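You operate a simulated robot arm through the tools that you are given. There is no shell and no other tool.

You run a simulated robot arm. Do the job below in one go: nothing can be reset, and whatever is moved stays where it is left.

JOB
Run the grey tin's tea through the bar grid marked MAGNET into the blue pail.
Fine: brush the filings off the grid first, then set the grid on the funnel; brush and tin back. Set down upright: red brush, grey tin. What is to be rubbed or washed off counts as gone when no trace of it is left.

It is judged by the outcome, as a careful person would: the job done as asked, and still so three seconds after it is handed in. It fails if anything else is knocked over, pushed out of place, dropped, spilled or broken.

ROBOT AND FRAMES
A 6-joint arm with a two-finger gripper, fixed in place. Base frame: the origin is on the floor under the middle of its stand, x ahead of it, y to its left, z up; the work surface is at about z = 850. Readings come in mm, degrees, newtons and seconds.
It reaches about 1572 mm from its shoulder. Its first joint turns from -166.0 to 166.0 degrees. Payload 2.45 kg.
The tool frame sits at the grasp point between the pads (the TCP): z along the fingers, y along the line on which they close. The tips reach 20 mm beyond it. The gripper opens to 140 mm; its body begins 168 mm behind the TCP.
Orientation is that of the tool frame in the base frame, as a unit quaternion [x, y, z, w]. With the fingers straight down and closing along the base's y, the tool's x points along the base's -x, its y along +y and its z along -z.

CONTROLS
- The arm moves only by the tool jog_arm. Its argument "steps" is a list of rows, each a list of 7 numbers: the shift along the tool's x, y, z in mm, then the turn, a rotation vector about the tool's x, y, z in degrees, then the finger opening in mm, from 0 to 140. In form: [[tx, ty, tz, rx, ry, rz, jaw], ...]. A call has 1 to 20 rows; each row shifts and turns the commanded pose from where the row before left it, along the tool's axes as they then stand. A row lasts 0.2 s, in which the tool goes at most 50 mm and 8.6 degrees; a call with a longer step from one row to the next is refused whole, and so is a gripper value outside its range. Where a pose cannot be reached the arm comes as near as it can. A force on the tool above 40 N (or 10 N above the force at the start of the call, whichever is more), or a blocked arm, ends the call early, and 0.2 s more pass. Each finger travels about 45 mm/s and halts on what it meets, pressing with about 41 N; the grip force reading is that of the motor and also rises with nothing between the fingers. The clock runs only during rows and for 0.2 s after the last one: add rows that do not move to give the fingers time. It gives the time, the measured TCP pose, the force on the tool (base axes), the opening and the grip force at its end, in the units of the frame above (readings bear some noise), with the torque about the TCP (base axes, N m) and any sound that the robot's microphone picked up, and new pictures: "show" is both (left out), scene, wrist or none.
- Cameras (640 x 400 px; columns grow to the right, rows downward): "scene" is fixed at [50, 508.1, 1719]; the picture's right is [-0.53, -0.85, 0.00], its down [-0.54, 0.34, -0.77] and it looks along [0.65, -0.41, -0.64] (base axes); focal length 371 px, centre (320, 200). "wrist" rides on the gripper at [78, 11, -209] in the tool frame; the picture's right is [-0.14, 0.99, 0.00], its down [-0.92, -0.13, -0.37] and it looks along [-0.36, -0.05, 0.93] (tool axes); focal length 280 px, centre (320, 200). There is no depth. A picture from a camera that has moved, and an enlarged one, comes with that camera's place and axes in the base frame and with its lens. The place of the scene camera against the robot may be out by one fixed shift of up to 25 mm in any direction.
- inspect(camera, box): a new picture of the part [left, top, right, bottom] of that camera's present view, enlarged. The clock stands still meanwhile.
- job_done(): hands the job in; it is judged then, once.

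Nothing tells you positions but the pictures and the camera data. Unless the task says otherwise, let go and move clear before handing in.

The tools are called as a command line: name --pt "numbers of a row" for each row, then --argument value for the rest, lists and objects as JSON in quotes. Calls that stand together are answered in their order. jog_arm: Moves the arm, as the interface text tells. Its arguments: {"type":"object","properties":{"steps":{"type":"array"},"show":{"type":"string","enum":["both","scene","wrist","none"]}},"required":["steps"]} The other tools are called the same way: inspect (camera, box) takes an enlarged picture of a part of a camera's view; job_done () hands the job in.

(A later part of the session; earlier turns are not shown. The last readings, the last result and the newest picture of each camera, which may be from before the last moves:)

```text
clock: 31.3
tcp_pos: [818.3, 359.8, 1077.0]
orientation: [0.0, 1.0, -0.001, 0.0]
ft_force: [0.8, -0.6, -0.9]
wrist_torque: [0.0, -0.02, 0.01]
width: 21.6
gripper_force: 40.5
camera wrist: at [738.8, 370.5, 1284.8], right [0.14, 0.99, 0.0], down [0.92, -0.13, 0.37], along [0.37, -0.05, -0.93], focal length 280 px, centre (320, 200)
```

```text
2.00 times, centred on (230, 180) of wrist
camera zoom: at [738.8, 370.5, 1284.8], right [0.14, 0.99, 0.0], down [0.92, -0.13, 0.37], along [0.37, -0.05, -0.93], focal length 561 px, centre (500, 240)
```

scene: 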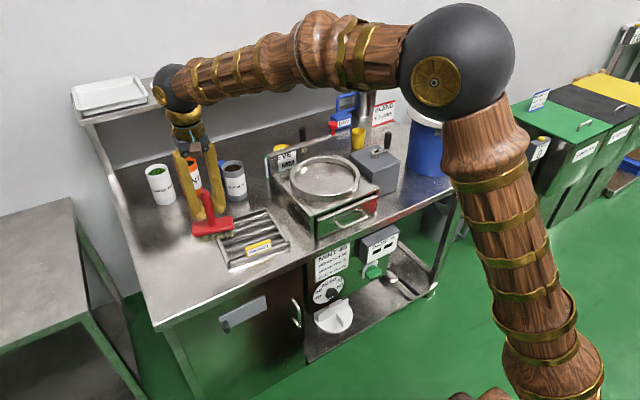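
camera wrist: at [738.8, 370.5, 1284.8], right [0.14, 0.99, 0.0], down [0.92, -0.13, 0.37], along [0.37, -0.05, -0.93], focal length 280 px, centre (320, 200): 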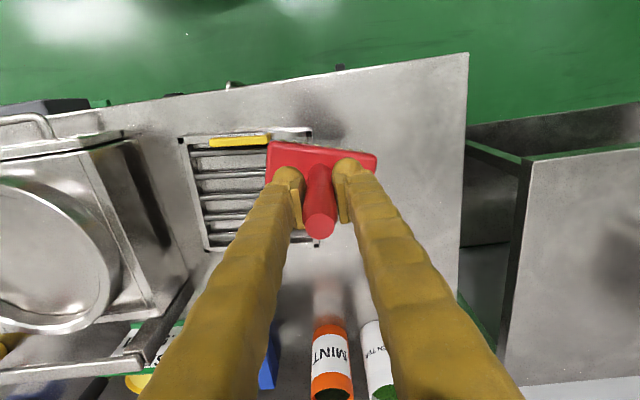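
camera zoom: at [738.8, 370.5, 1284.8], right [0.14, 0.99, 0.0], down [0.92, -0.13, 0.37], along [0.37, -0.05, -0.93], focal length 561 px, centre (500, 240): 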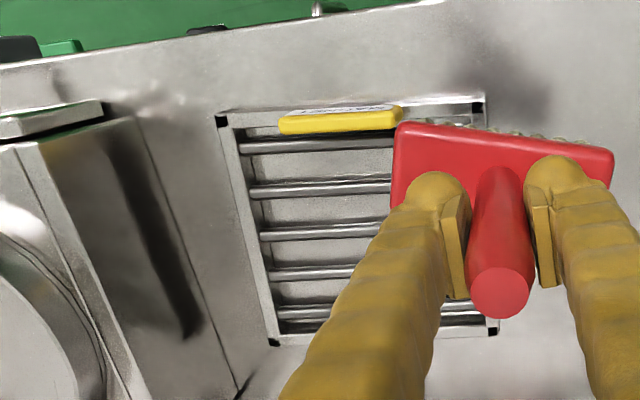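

The visible part of the grid looks clean. I'll carry the brush over to its home spot, turn it back about 10° to its original heading, and look at the whole grid before putting the brush down.

jog_arm --pt "22 15 0 0 0 -5 10" --pt "23 14.5 0 0 0 -5 10" --pt "0 0 0 0 0 0 10"

inspect --camera "scene" --box '[200, 195, 300, 280]'

inspect --camera "wrist" --box '[140, 80, 440, 280]'

```text
clock: 32.1
tcp_pos: [772.9, 386.8, 1075.5]
orientation: [-0.088, 0.996, 0.0, 0.001]
ft_force: [-0.4, 0.2, -1.5]
wrist_torque: [0.0, 0.0, -0.01]
width: 21.7
gripper_force: 40.7
camera wrist: at [693.1, 383.2, 1283.7], right [-0.04, 1.0, 0.0], down [0.93, 0.03, 0.37], along [0.37, 0.01, -0.93], focal length 280 px, centre (320, 200)
```

scene: 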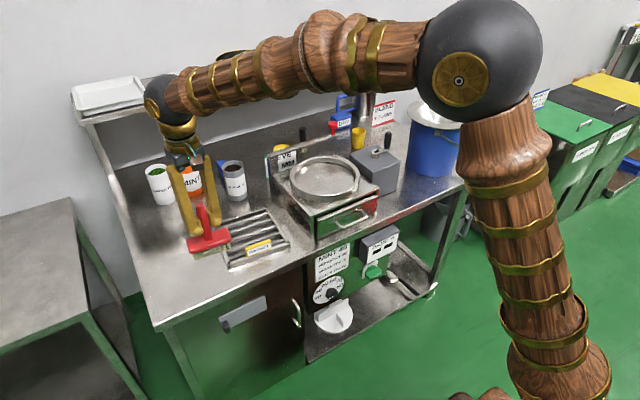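
wrist: 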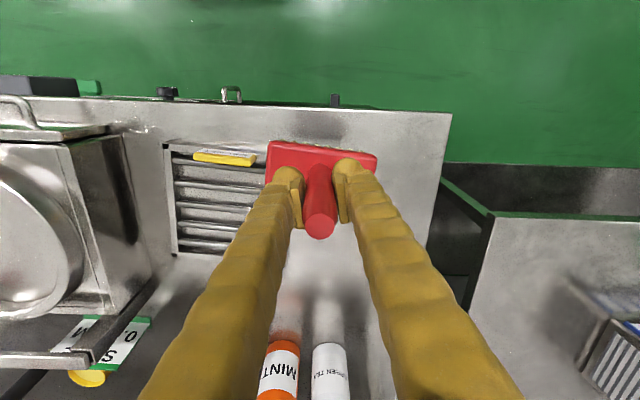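

```text
4.71 times, centred on (250, 238) of scene
camera zoom: at [50.0, 508.1, 1719.0], right [-0.53, -0.85, 0.0], down [-0.54, 0.34, -0.77], along [0.65, -0.41, -0.64], focal length 1744 px, centre (649, 24)
```

zoom: 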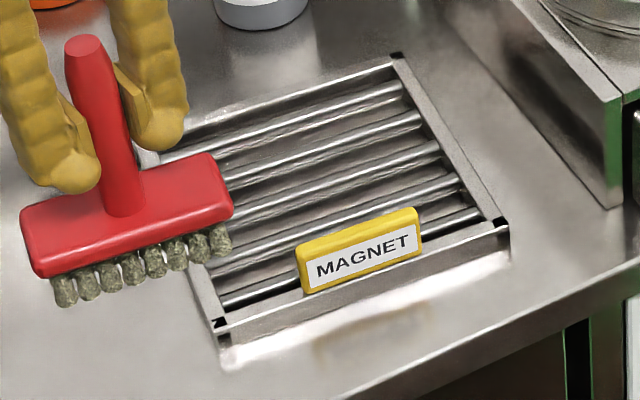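

```text
2.00 times, centred on (290, 180) of wrist
camera zoom: at [693.1, 383.2, 1283.7], right [-0.04, 1.0, 0.0], down [0.93, 0.03, 0.37], along [0.37, 0.01, -0.93], focal length 561 px, centre (380, 240)
```

zoom: 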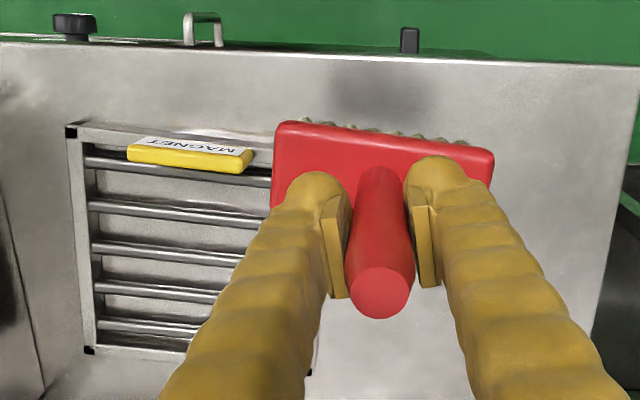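

The visible bars look clean. I'll shift the brush further left so the scene camera can see the hidden left edge.

jog_arm --pt "0 35 -15 0 0 0 10" --pt "0 35 -15 0 0 0 10" --pt "0 0 0 0 0 0 10"

inspect --camera "scene" --box '[205, 200, 295, 275]'

inspect --camera "wrist" --box '[100, 80, 300, 280]'

```text
clock: 32.9
tcp_pos: [759.9, 456.7, 1107.1]
orientation: [-0.087, 0.996, 0.0, 0.002]
ft_force: [0.0, -0.8, -1.2]
wrist_torque: [-0.01, -0.03, -0.02]
width: 21.5
gripper_force: 41.3
camera wrist: at [680.6, 452.5, 1315.6], right [-0.04, 1.0, 0.0], down [0.93, 0.03, 0.37], along [0.37, 0.01, -0.93], focal length 280 px, centre (320, 200)
```

scene: 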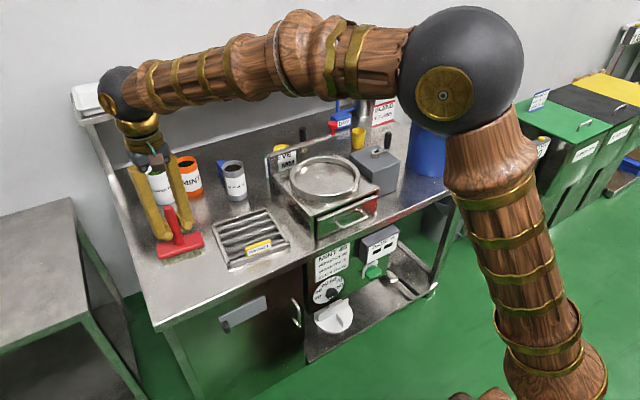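
wrist: 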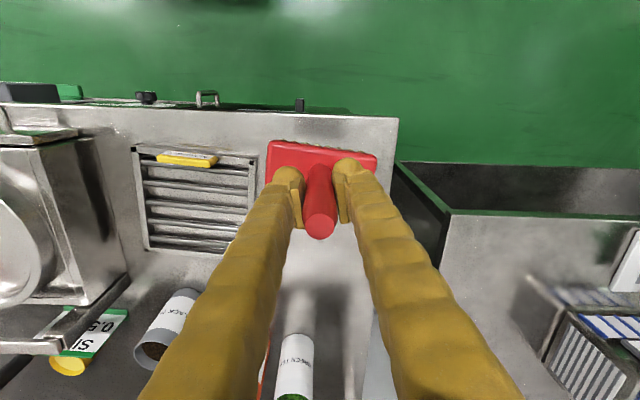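

```text
5.33 times, centred on (250, 238) of scene
camera zoom: at [50.0, 508.1, 1719.0], right [-0.53, -0.85, 0.0], down [-0.54, 0.34, -0.77], along [0.65, -0.41, -0.64], focal length 1977 px, centre (693, 0)
```

zoom: 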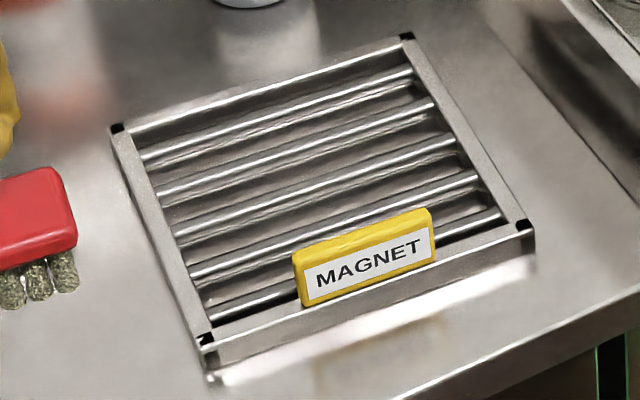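

```text
2.00 times, centred on (200, 180) of wrist
camera zoom: at [680.6, 452.5, 1315.6], right [-0.04, 1.0, 0.0], down [0.93, 0.03, 0.37], along [0.37, 0.01, -0.93], focal length 561 px, centre (560, 240)
```

zoom: 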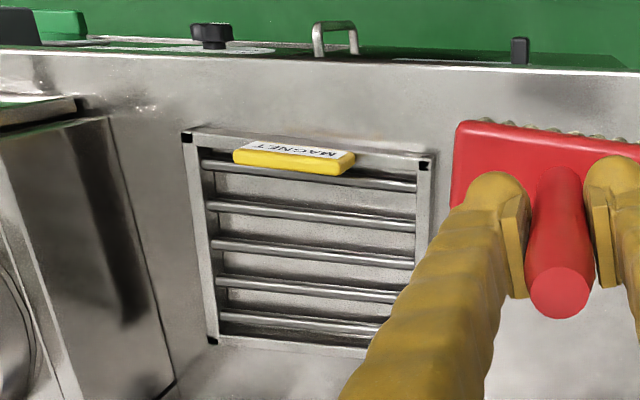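

The grid looks clean from both cameras. Now I'll take the brush back to its home spot and lower it.

jog_arm --pt "-0.6 -34.2 0 0 0 0 10" --pt "-0.6 -34.1 0 0 0 0 10" --pt "0 0 40 0 0 0 10" --pt "0 0 40 0 0 0 10" --pt "0 0 40 0 0 0 10" --pt "0 0 27 0 0 0 10" --pt "0 0 0 0 0 0 10"

inspect --camera "scene" --box '[160, 200, 280, 300]'

```text
clock: 34.5
tcp_pos: [772.5, 391.4, 960.3]
orientation: [-0.087, 0.996, 0.0, 0.001]
ft_force: [0.4, -0.2, -1.0]
wrist_torque: [-0.03, 0.01, 0.01]
width: 21.5
gripper_force: 41.2
camera wrist: at [692.9, 386.9, 1168.5], right [-0.04, 1.0, 0.0], down [0.93, 0.03, 0.37], along [0.37, 0.01, -0.93], focal length 280 px, centre (320, 200)
```

scene: 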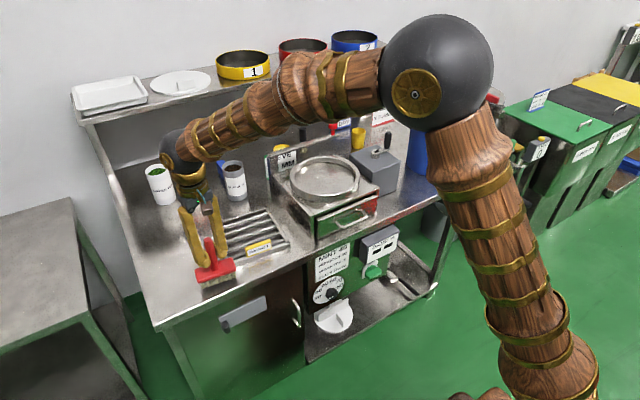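
wrist: 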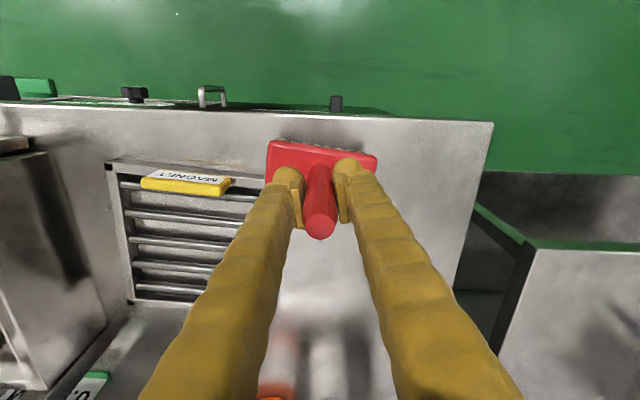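

```text
4.00 times, centred on (220, 250) of scene
camera zoom: at [50.0, 508.1, 1719.0], right [-0.53, -0.85, 0.0], down [-0.54, 0.34, -0.77], along [0.65, -0.41, -0.64], focal length 1482 px, centre (720, 0)
```

zoom: 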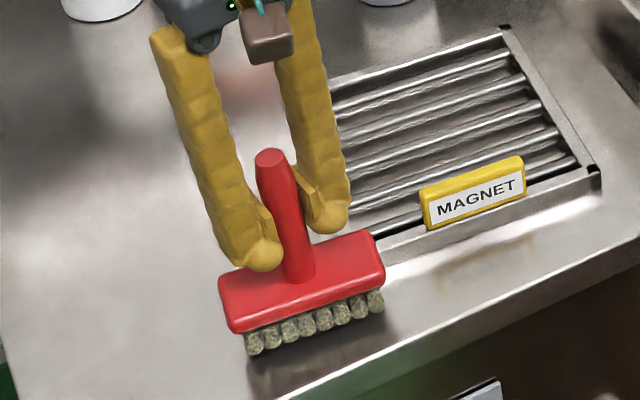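

The brush hovers about 9 mm above its spot. Lowering it gently to the bench.

jog_arm --pt "2 0.3 4 0 0 0 10" --pt "0 0 2 0 0 0 10" --pt "0 0 1 0 0 0 10" --pt "0 0 0 0 0 0 10" --show "none"

```text
clock: 35.5
tcp_pos: [770.6, 388.7, 954.5]
orientation: [-0.087, 0.996, 0.0, 0.001]
ft_force: [0.2, -0.1, -1.2]
wrist_torque: [0.0, -0.01, -0.04]
width: 21.5
gripper_force: 41.6
```

jog_arm --pt "0 0 1 0 0 0 10" --pt "0 0 1 0 0 0 10" --pt "0 0 0 0 0 0 10" --show "none"

```text
clock: 36.3
tcp_pos: [770.8, 389.7, 951.8]
orientation: [-0.087, 0.996, 0.001, 0.001]
ft_force: [0.2, -0.8, -1.6]
wrist_torque: [-0.01, 0.02, 0.01]
width: 21.4
gripper_force: 40.5
```

jog_arm --pt "0 0 0.8 0 0 0 10" --pt "0 0 0 0 0 0 10" --show "none"

```text
clock: 36.9
tcp_pos: [771.1, 388.4, 951.4]
orientation: [-0.087, 0.996, 0.0, 0.001]
ft_force: [-0.3, 0.6, -0.9]
wrist_torque: [0.0, -0.02, 0.0]
width: 21.5
gripper_force: 40.6
```

jog_arm --pt "0 0 0.8 0 0 0 10" --pt "0 0 0 0 0 0 10" --show "none"

inspect --camera "scene" --box '[190, 230, 250, 290]'

```text
clock: 37.5
tcp_pos: [772.5, 389.1, 949.8]
orientation: [-0.087, 0.996, 0.0, 0.001]
ft_force: [0.1, 0.0, -0.1]
wrist_torque: [-0.03, 0.01, -0.03]
width: 21.7
gripper_force: 40.7
```

```text
6.67 times, centred on (220, 260) of scene
camera zoom: at [50.0, 508.1, 1719.0], right [-0.53, -0.85, 0.0], down [-0.54, 0.34, -0.77], along [0.65, -0.41, -0.64], focal length 2471 px, centre (987, -200)
```

zoom: 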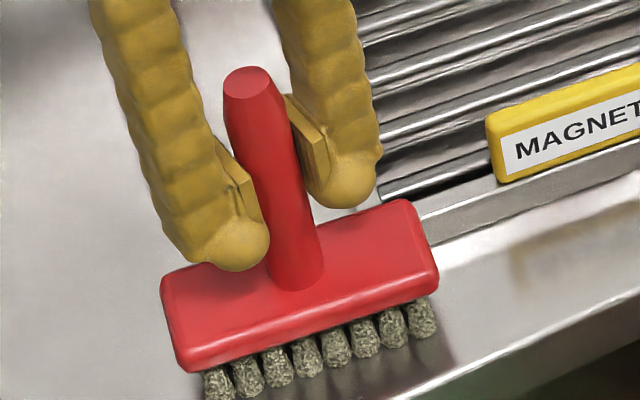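

The force is now near zero, so the bench is starting to carry the brush. One more half-millimetre to confirm, then release.

jog_arm --pt "0 0 0.5 0 0 0 10" --pt "0 0 0 0 0 0 10" --show "none"

```text
clock: 38.1
tcp_pos: [771.6, 388.4, 948.9]
orientation: [-0.087, 0.996, 0.0, 0.001]
ft_force: [0.4, 0.4, -1.1]
wrist_torque: [-0.01, -0.01, 0.01]
width: 21.6
gripper_force: 41.2
```

jog_arm --pt "0 0 0.7 0 0 0 10" --pt "0 0 0 0 0 0 10" --show "none"

```text
clock: 38.7
tcp_pos: [770.7, 388.2, 948.4]
orientation: [-0.088, 0.996, 0.0, 0.002]
ft_force: [2.2, 1.4, 10.0]
wrist_torque: [0.0, 0.0, 0.02]
width: 21.5
gripper_force: 41.0
```

The brush is firmly down at 10 N. I'll relieve the press, open the fingers and lift straight up.

jog_arm --pt "0 0 -0.5 0 0 0 10" --pt "0 0 0 0 0 0 30" --pt "0 0 0 0 0 0 50" --pt "0 0 0 0 0 0 60" --pt "0 0 0 0 0 0 60" --pt "0 0 -30 0 0 0 60" --pt "0 0 -40 0 0 0 60" --pt "0 0 -40 0 0 0 60" --pt "0 0 0 0 0 0 60"

inspect --camera "scene" --box '[180, 200, 300, 300]'

inspect --camera "wrist" --box '[100, 80, 420, 280]'

```text
clock: 40.7
tcp_pos: [772.2, 391.4, 1058.7]
orientation: [-0.087, 0.996, -0.001, 0.001]
ft_force: [-0.5, -0.3, 0.4]
wrist_torque: [-0.01, 0.03, 0.0]
width: 60.0
gripper_force: 0.0
camera wrist: at [691.8, 386.7, 1267.1], right [-0.04, 1.0, 0.0], down [0.93, 0.03, 0.37], along [0.37, 0.01, -0.93], focal length 280 px, centre (320, 200)
```

scene: 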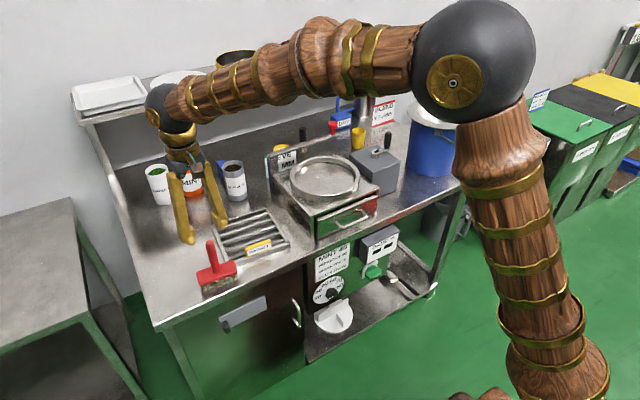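
wrist: 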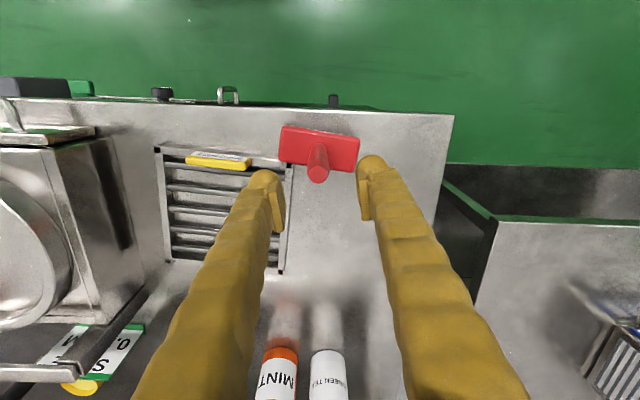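

```text
4.00 times, centred on (240, 250) of scene
camera zoom: at [50.0, 508.1, 1719.0], right [-0.53, -0.85, 0.0], down [-0.54, 0.34, -0.77], along [0.65, -0.41, -0.64], focal length 1482 px, centre (640, 0)
```

zoom: 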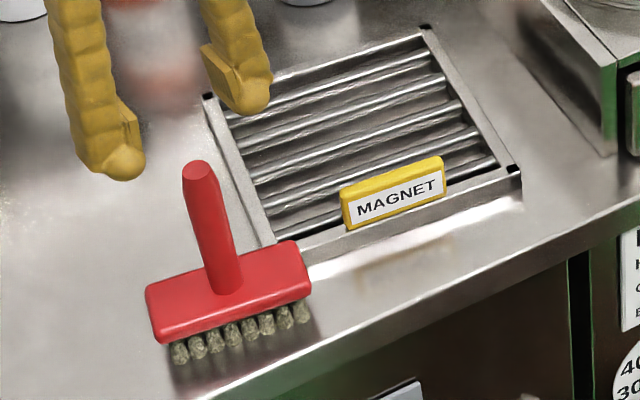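

```text
2.00 times, centred on (260, 180) of wrist
camera zoom: at [691.8, 386.7, 1267.1], right [-0.04, 1.0, 0.0], down [0.93, 0.03, 0.37], along [0.37, 0.01, -0.93], focal length 561 px, centre (440, 240)
```

zoom: 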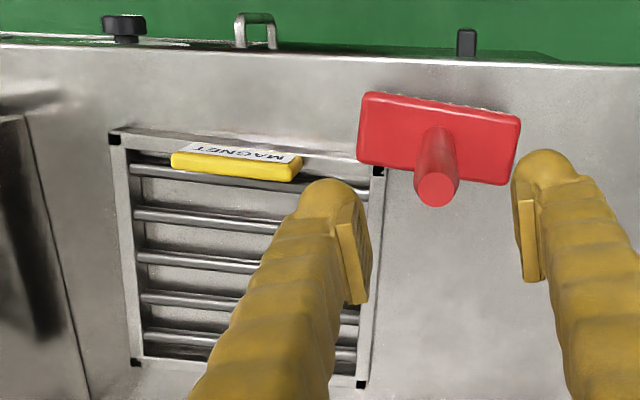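

The brush is back upright in its place. The MAGNET tab stands at about (791, 252), roughly 81 mm long and 12 mm thick with its top at z≈895. I'll turn the gripper so the fingers close across the tab and move above it.

jog_arm --pt "0 0 0 0 0 -8.33 60" --pt "0 0 0 0 0 -8.33 60" --pt "0 0 0 0 0 -8.33 60" --pt "0 0 0 0 0 -8.33 60" --pt "0 0 0 0 0 -8.33 60" --pt "0 0 0 0 0 -8.33 60" --pt "0 0 0 0 0 -8.33 60" --pt "0 0 0 0 0 -8.33 60" --pt "0 0 0 0 0 -8.36 60" --pt "45 -10.4 0 0 0 0 60" --pt "45 -10.4 0 0 0 0 60" --pt "45 -10.4 0 0 0 0 60" --pt "0 0 0 0 0 0 60"

inspect --camera "wrist" --box '[160, 60, 480, 260]'

inspect --camera "scene" --box '[180, 180, 320, 300]'

```text
clock: 43.5
tcp_pos: [791.6, 249.1, 1058.8]
orientation: [-0.676, 0.737, -0.001, 0.001]
ft_force: [0.5, 0.8, 0.5]
wrist_torque: [0.02, -0.03, -0.02]
width: 60.2
gripper_force: 0.1
camera wrist: at [774.3, 171.5, 1266.3], right [-0.97, 0.22, 0.0], down [0.21, 0.91, 0.37], along [0.08, 0.36, -0.93], focal length 280 px, centre (320, 200)
```

scene: 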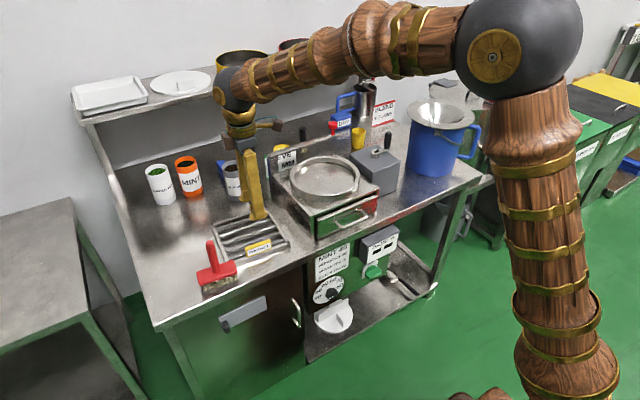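
wrist: 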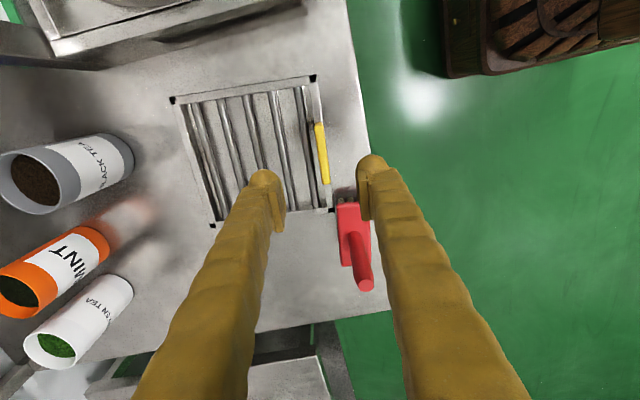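

```text
2.00 times, centred on (320, 160) of wrist
camera zoom: at [774.3, 171.5, 1266.3], right [-0.97, 0.22, 0.0], down [0.21, 0.91, 0.37], along [0.08, 0.36, -0.93], focal length 561 px, centre (320, 280)
```

zoom: 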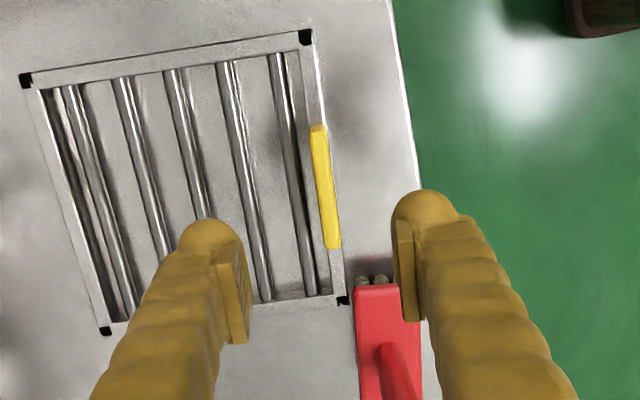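

```text
3.33 times, centred on (250, 240) of scene
camera zoom: at [50.0, 508.1, 1719.0], right [-0.53, -0.85, 0.0], down [-0.54, 0.34, -0.77], along [0.65, -0.41, -0.64], focal length 1235 px, centre (553, 67)
```

zoom: 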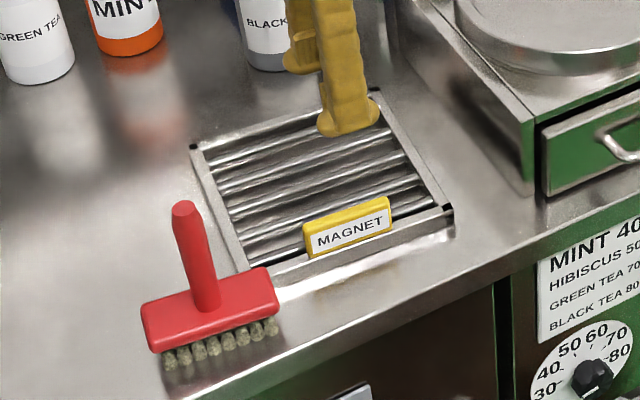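

The tab's top center measures (788.5, 251). I'll make a small correction and lower the open fingers around it.

jog_arm --pt "-1.8 2.2 0 0 0 0 50" --pt "0 0 40 0 0 0 50" --pt "0 0 40 0 0 0 50" --pt "0 0 40 0 0 0 50" --pt "0 0 20 0 0 0 50" --pt "0 0 0 0 0 0 50"

inspect --camera "wrist" --box '[200, 60, 440, 260]'

inspect --camera "scene" --box '[200, 190, 310, 290]'

```text
clock: 44.9
tcp_pos: [787.0, 253.5, 919.4]
orientation: [-0.676, 0.737, 0.0, 0.001]
ft_force: [0.4, -0.2, 0.0]
wrist_torque: [-0.02, -0.01, 0.03]
width: 50.2
gripper_force: 0.1
camera wrist: at [770.0, 175.6, 1127.2], right [-0.97, 0.22, 0.0], down [0.21, 0.91, 0.37], along [0.09, 0.36, -0.93], focal length 280 px, centre (320, 200)
```

scene: 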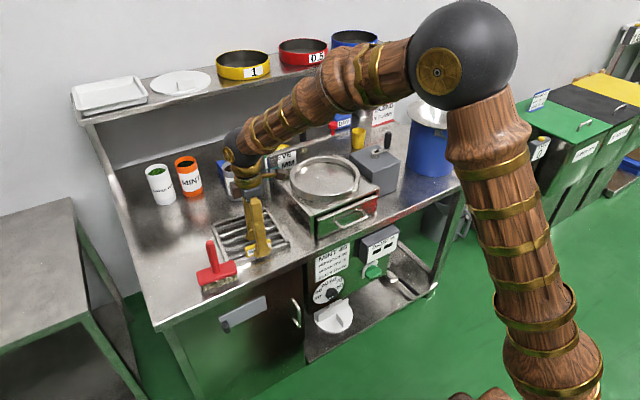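
wrist: 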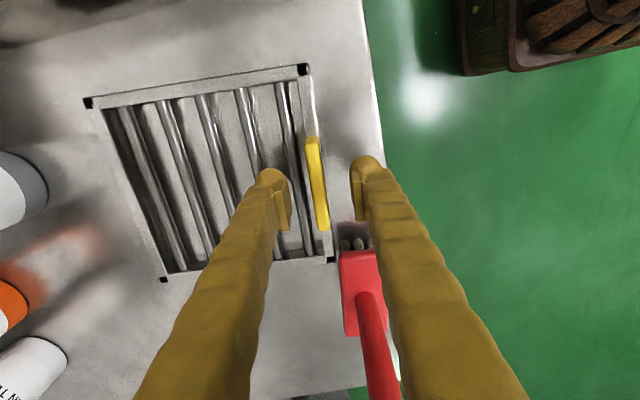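

```text
2.00 times, centred on (320, 160) of wrist
camera zoom: at [770.0, 175.6, 1127.2], right [-0.97, 0.22, 0.0], down [0.21, 0.91, 0.37], along [0.09, 0.36, -0.93], focal length 561 px, centre (320, 280)
```

zoom: 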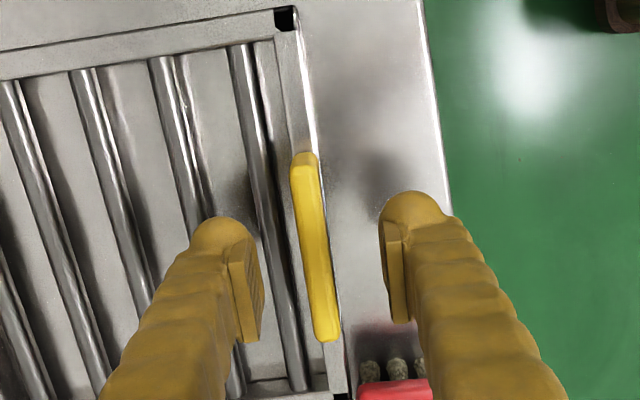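

```text
4.00 times, centred on (255, 240) of scene
camera zoom: at [50.0, 508.1, 1719.0], right [-0.53, -0.85, 0.0], down [-0.54, 0.34, -0.77], along [0.65, -0.41, -0.64], focal length 1482 px, centre (580, 40)
```

zoom: 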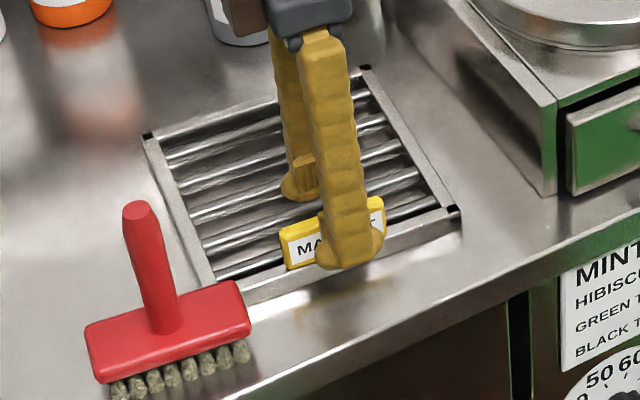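

The tab is centred between the pads. Lowering the last 28 mm and closing.

jog_arm --pt "0 0 15 0 0 0 50" --pt "0 0 8 0 0 0 50" --pt "0 0 4 0 0 0 50" --pt "0 0 0 0 0 0 50" --show "scene"

inspect --camera "scene" --box '[220, 210, 290, 280]'

```text
clock: 45.9
tcp_pos: [788.7, 253.1, 892.1]
orientation: [-0.676, 0.737, 0.0, 0.001]
ft_force: [-0.1, 1.6, 0.5]
wrist_torque: [0.02, -0.02, -0.02]
width: 50.0
gripper_force: 0.1
```

scene: 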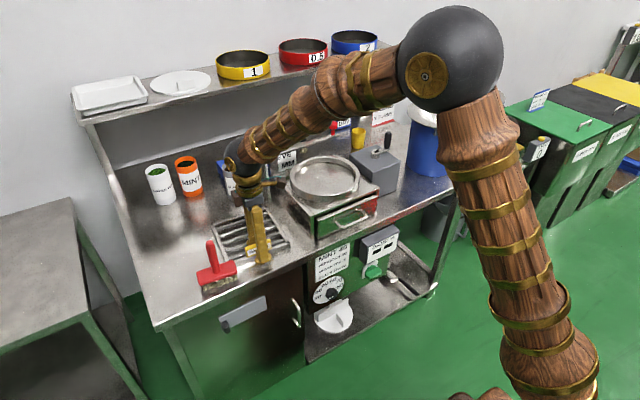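

```text
5.71 times, centred on (255, 245) of scene
camera zoom: at [50.0, 508.1, 1719.0], right [-0.53, -0.85, 0.0], down [-0.54, 0.34, -0.77], along [0.65, -0.41, -0.64], focal length 2118 px, centre (691, -57)
```

zoom: 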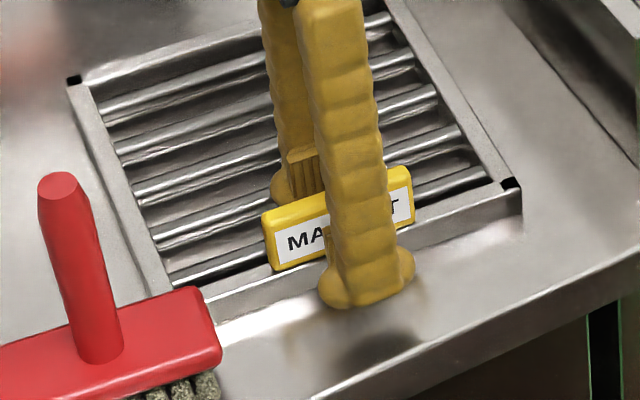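

jog_arm --pt "0 0 0 0 0 0 30" --pt "0 0 0 0 0 0 15" --pt "0 0 0 0 0 0 5" --pt "0 0 0 0 0 0 0" --pt "0 0 0 0 0 0 0" --pt "0 0 0 0 0 0 0" --show "both"

inspect --camera "scene" --box '[200, 200, 300, 290]'

```text
clock: 47.3
tcp_pos: [788.1, 254.4, 891.4]
orientation: [-0.675, 0.738, -0.001, 0.001]
ft_force: [1.1, 0.5, -0.1]
wrist_torque: [0.04, 0.0, 0.11]
width: 10.8
gripper_force: 38.0
camera wrist: at [770.0, 175.9, 1100.2], right [-0.97, 0.22, 0.0], down [0.21, 0.91, 0.37], along [0.08, 0.36, -0.93], focal length 280 px, centre (320, 200)
```

scene: 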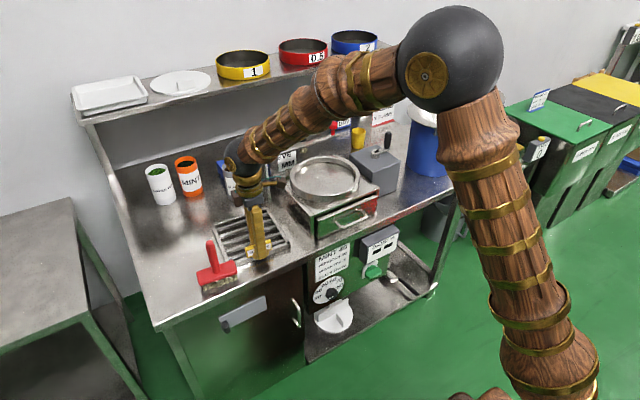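
wrist: 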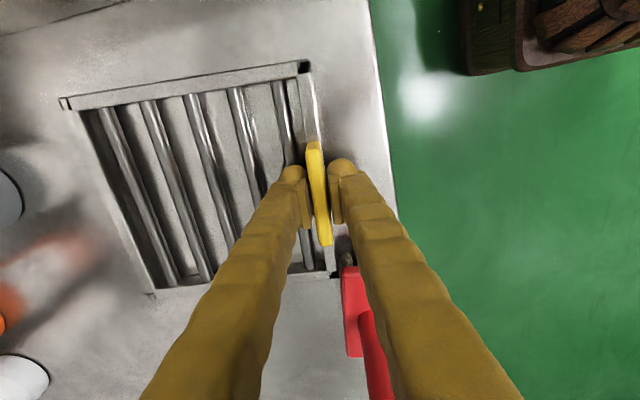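

```text
4.44 times, centred on (250, 245) of scene
camera zoom: at [50.0, 508.1, 1719.0], right [-0.53, -0.85, 0.0], down [-0.54, 0.34, -0.77], along [0.65, -0.41, -0.64], focal length 1647 px, centre (631, 0)
```

zoom: 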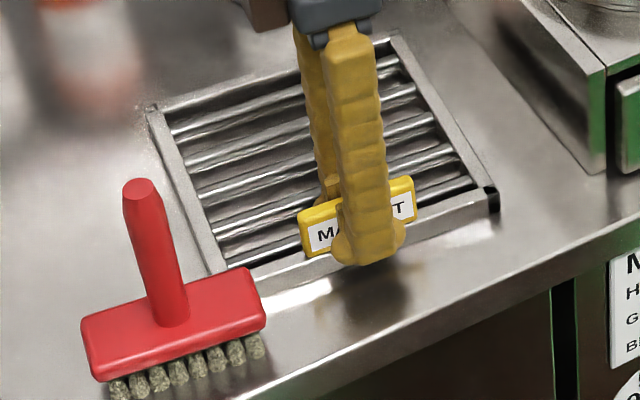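

The tab is gripped at 10.8 mm. I'll lift slowly, easing away from the brush, and check that the grid doesn't sag.

jog_arm --pt "0 0 -3 0 0 0 0" --pt "0 -3 -4 0 0 0 0" --pt "0 -3 -6 0 0 0 0" --pt "0 0 -8 0 0 0 0" --pt "0 0 0 0 0 0 0"

inspect --camera "scene" --box '[200, 190, 310, 290]'

```text
clock: 48.5
tcp_pos: [793.9, 253.7, 911.6]
orientation: [-0.676, 0.737, 0.0, 0.002]
ft_force: [-0.2, 0.4, -4.3]
wrist_torque: [0.02, 0.35, 0.03]
width: 11.2
gripper_force: 38.2
camera wrist: at [776.0, 175.5, 1120.1], right [-0.97, 0.22, 0.0], down [0.21, 0.91, 0.37], along [0.08, 0.36, -0.93], focal length 280 px, centre (320, 200)
```

scene: 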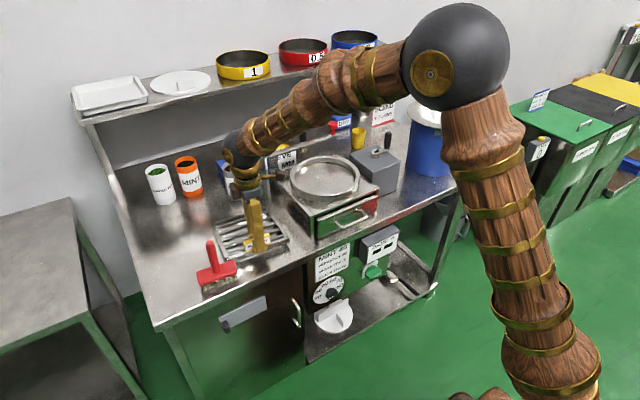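
wrist: 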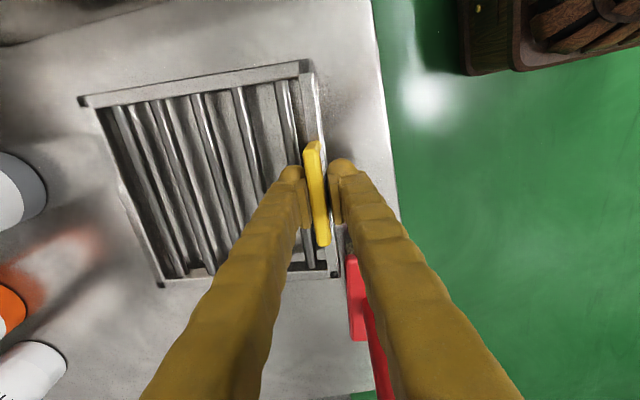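

```text
4.00 times, centred on (255, 240) of scene
camera zoom: at [50.0, 508.1, 1719.0], right [-0.53, -0.85, 0.0], down [-0.54, 0.34, -0.77], along [0.65, -0.41, -0.64], focal length 1482 px, centre (580, 40)
```

zoom: 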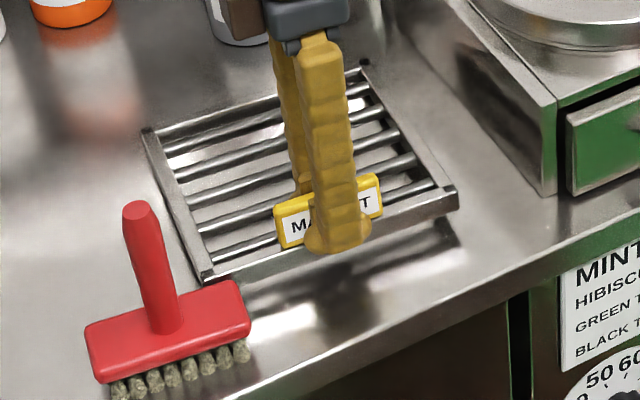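

The front has lifted, but the back edge may still be touching the bench. I'll lift further and check the tilt.

jog_arm --pt "0 0 -10 0 0 0 0" --pt "0 0 -15 0 0 0 0" --pt "0 0 -20 0 0 0 0" --pt "0 0 0 0 0 0 0" --pt "0 0 0 0 0 0 0"

inspect --camera "scene" --box '[200, 180, 310, 280]'

```text
clock: 49.7
tcp_pos: [793.5, 252.5, 958.3]
orientation: [-0.676, 0.737, 0.0, 0.002]
ft_force: [0.0, -0.3, -3.1]
wrist_torque: [0.01, 0.35, 0.01]
width: 11.0
gripper_force: 38.3
camera wrist: at [776.1, 175.3, 1165.6], right [-0.97, 0.22, 0.0], down [0.21, 0.91, 0.37], along [0.08, 0.36, -0.93], focal length 280 px, centre (320, 200)
```

scene: 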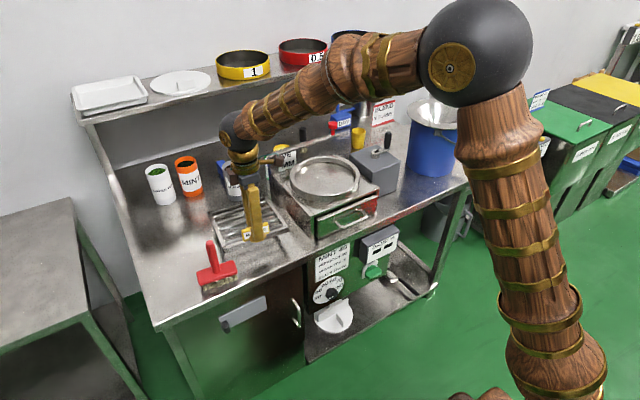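
wrist: 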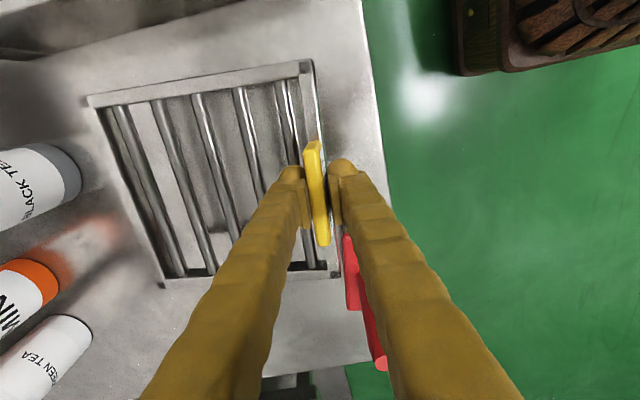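

```text
4.00 times, centred on (255, 230) of scene
camera zoom: at [50.0, 508.1, 1719.0], right [-0.53, -0.85, 0.0], down [-0.54, 0.34, -0.77], along [0.65, -0.41, -0.64], focal length 1482 px, centre (580, 80)
```

zoom: 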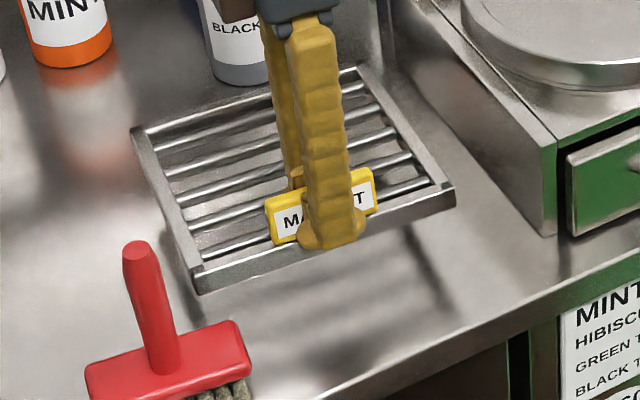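

The grid is held steadily with about 7° sag, and its weight is around 4 N. I'll raise it and tilt the tool by 7° to level it before carrying it over.

jog_arm --pt "0 0 -20 0 0 0 0" --pt "0 0 -30 0 0 0 0" --pt "0 0 -35 0 0 0 0" --pt "0 0 -35 0 0 0 0" --pt "0 0 -35 0 0 0 0" --pt "0 0 -35 0 0 0 0" --pt "0 0 -30 0 0 0 0" --pt "0 0 -20 0 0 0 0" --pt "0 0 0 3.4 0 0 0" --pt "0 0 0 3.4 0 0 0" --pt "0 0 0 0 0 0 0"

inspect --camera "scene" --box '[180, 90, 330, 220]'

```text
clock: 52.1
tcp_pos: [794.9, 253.0, 1198.0]
orientation: [-0.674, 0.736, -0.045, 0.042]
ft_force: [-0.7, 0.0, -4.4]
wrist_torque: [0.04, 0.37, 0.01]
width: 11.2
gripper_force: 38.1
camera wrist: at [751.2, 176.8, 1403.9], right [-0.97, 0.22, -0.12], down [0.16, 0.91, 0.38], along [0.19, 0.35, -0.92], focal length 280 px, centre (320, 200)
```

scene: 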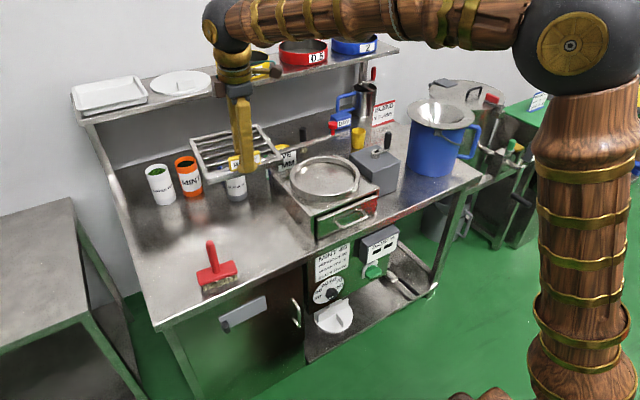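
wrist: 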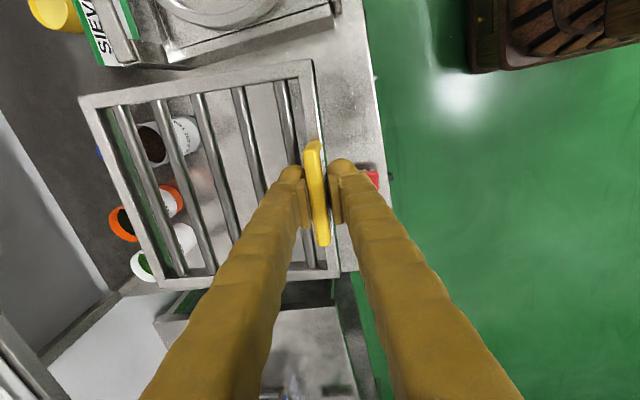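

```text
3.08 times, centred on (255, 155) of scene
camera zoom: at [50.0, 508.1, 1719.0], right [-0.53, -0.85, 0.0], down [-0.54, 0.34, -0.77], along [0.65, -0.41, -0.64], focal length 1140 px, centre (520, 338)
```

zoom: 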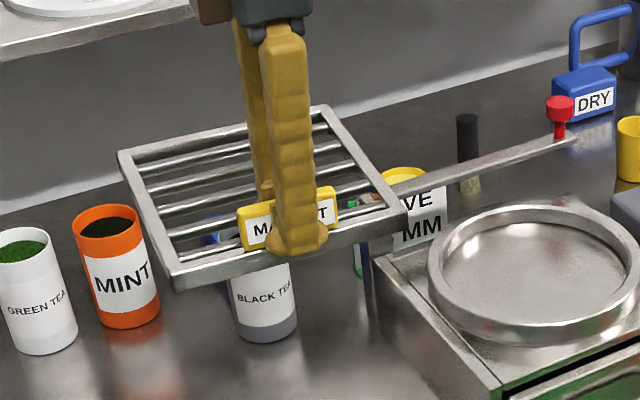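

The grid is nearly level. I'll carry it along the bench at this height toward the pail.

jog_arm --pt "15 -1.3 0.15 0 0 0 0" --pt "25 -2.15 0.26 0 0 0 0" --pt "32 -2.8 0.33 0 0 0 0" --pt "32 -2.8 0.33 0 0 0 0" --pt "32 -2.8 0.33 0 0 0 0" --pt "32 -2.8 0.33 0 0 0 0" --pt "32 -2.8 0.33 0 0 0 0" --pt "32 -2.8 0.33 0 0 0 0" --pt "32 -2.8 0.33 0 0 0 0" --pt "32 -2.8 0.33 0 0 0 0" --pt "32 -2.8 0.33 0 0 0 0" --pt "32 -2.8 0.33 0 0 0 0" --pt "32 -2.8 0.33 0 0 0 0" --pt "32 -2.8 0.33 0 0 0 0" --pt "32 -2.8 0.33 0 0 0 0" --pt "32 -2.8 0.33 0 0 0 0" --pt "32 -2.8 0.33 0 0 0 0" --pt "25 -2.15 0.26 0 0 0 0" --pt "15 -1.3 0.15 0 0 0 0" --pt "0 0 0 0 0 0 0"

inspect --camera "scene" --box '[330, 30, 510, 200]'

```text
clock: 56.3
tcp_pos: [793.0, -309.3, 1198.8]
orientation: [-0.674, 0.736, -0.044, 0.042]
ft_force: [-0.3, -0.2, -3.7]
wrist_torque: [0.04, 0.36, 0.02]
width: 11.1
gripper_force: 38.2
camera wrist: at [749.9, -384.7, 1403.7], right [-0.97, 0.22, -0.12], down [0.16, 0.91, 0.38], along [0.19, 0.35, -0.92], focal length 280 px, centre (320, 200)
```

scene: 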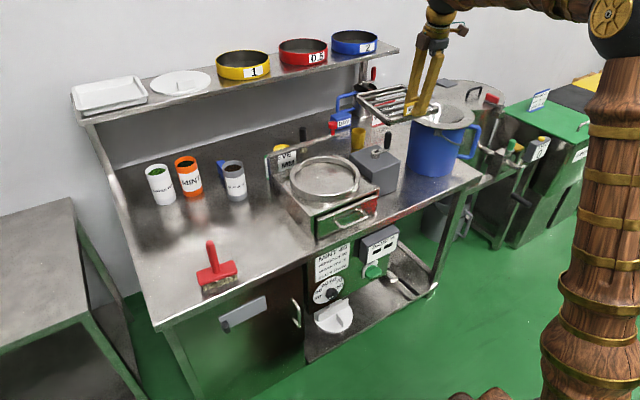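
wrist: 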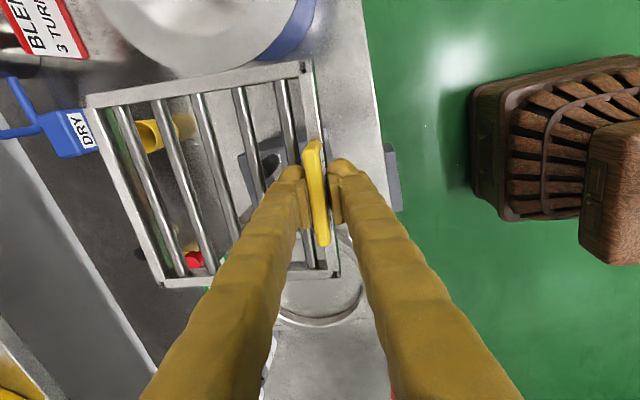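

```text
2.35 times, centred on (420, 115) of scene
camera zoom: at [50.0, 508.1, 1719.0], right [-0.53, -0.85, 0.0], down [-0.54, 0.34, -0.77], along [0.65, -0.41, -0.64], focal length 872 px, centre (85, 400)
```

zoom: 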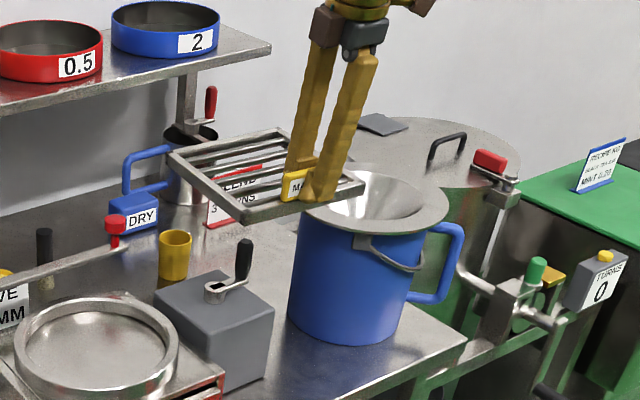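

The funnel rim shows at the top of the wrist view. I'll move another 90 mm toward it, still about 70 mm above the rim, to measure its circle.

jog_arm --pt "20 -1.7 -9.8 0 0 0 0" --pt "30 -2.6 -9.7 0 0 0 0" --pt "30 -2.6 -9.7 0 0 0 0" --pt "20 -1.7 -9.8 0 0 0 0" --pt "0 0 0 0 0 0 0"

inspect --camera "wrist" --box '[60, 0, 400, 210]'

inspect --camera "scene" --box '[340, 30, 500, 190]'

```text
clock: 57.5
tcp_pos: [788.5, -408.9, 1235.3]
orientation: [-0.674, 0.736, -0.044, 0.042]
ft_force: [0.4, 0.8, -4.4]
wrist_torque: [0.03, 0.36, -0.03]
width: 11.1
gripper_force: 38.2
camera wrist: at [745.6, -485.6, 1441.5], right [-0.97, 0.22, -0.12], down [0.16, 0.91, 0.38], along [0.19, 0.35, -0.92], focal length 280 px, centre (320, 200)
```

scene: 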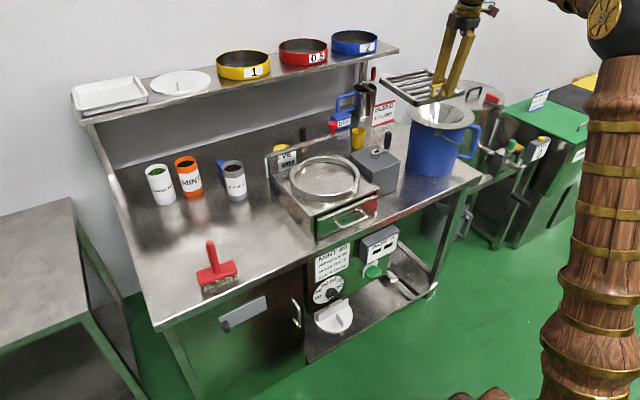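
wrist: 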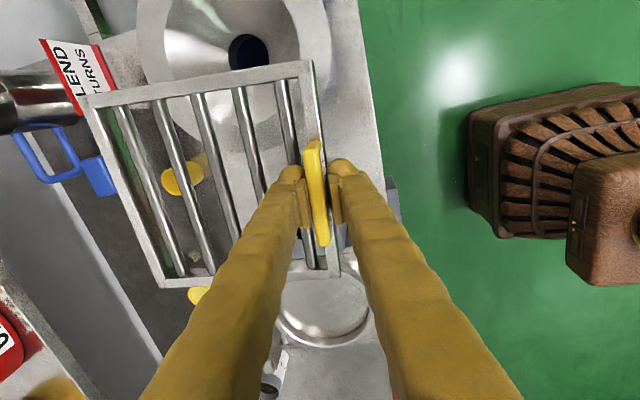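

```text
1.88 times, centred on (230, 105) of wrist
camera zoom: at [745.6, -485.6, 1441.5], right [-0.97, 0.22, -0.12], down [0.16, 0.91, 0.38], along [0.19, 0.35, -0.92], focal length 528 px, centre (489, 379)
```

zoom: 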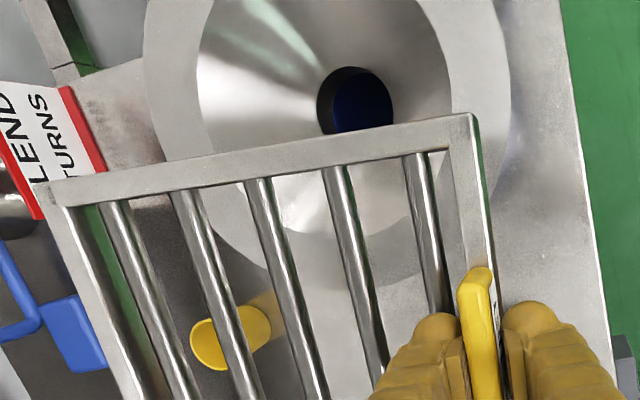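

```text
2.50 times, centred on (420, 110) of scene
camera zoom: at [50.0, 508.1, 1719.0], right [-0.53, -0.85, 0.0], down [-0.54, 0.34, -0.77], along [0.65, -0.41, -0.64], focal length 927 px, centre (70, 425)
```

zoom: 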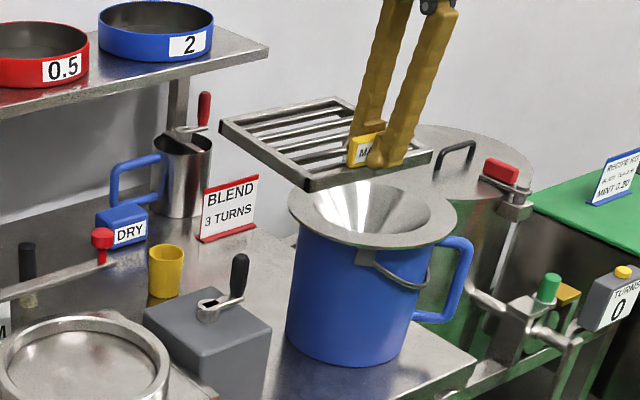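

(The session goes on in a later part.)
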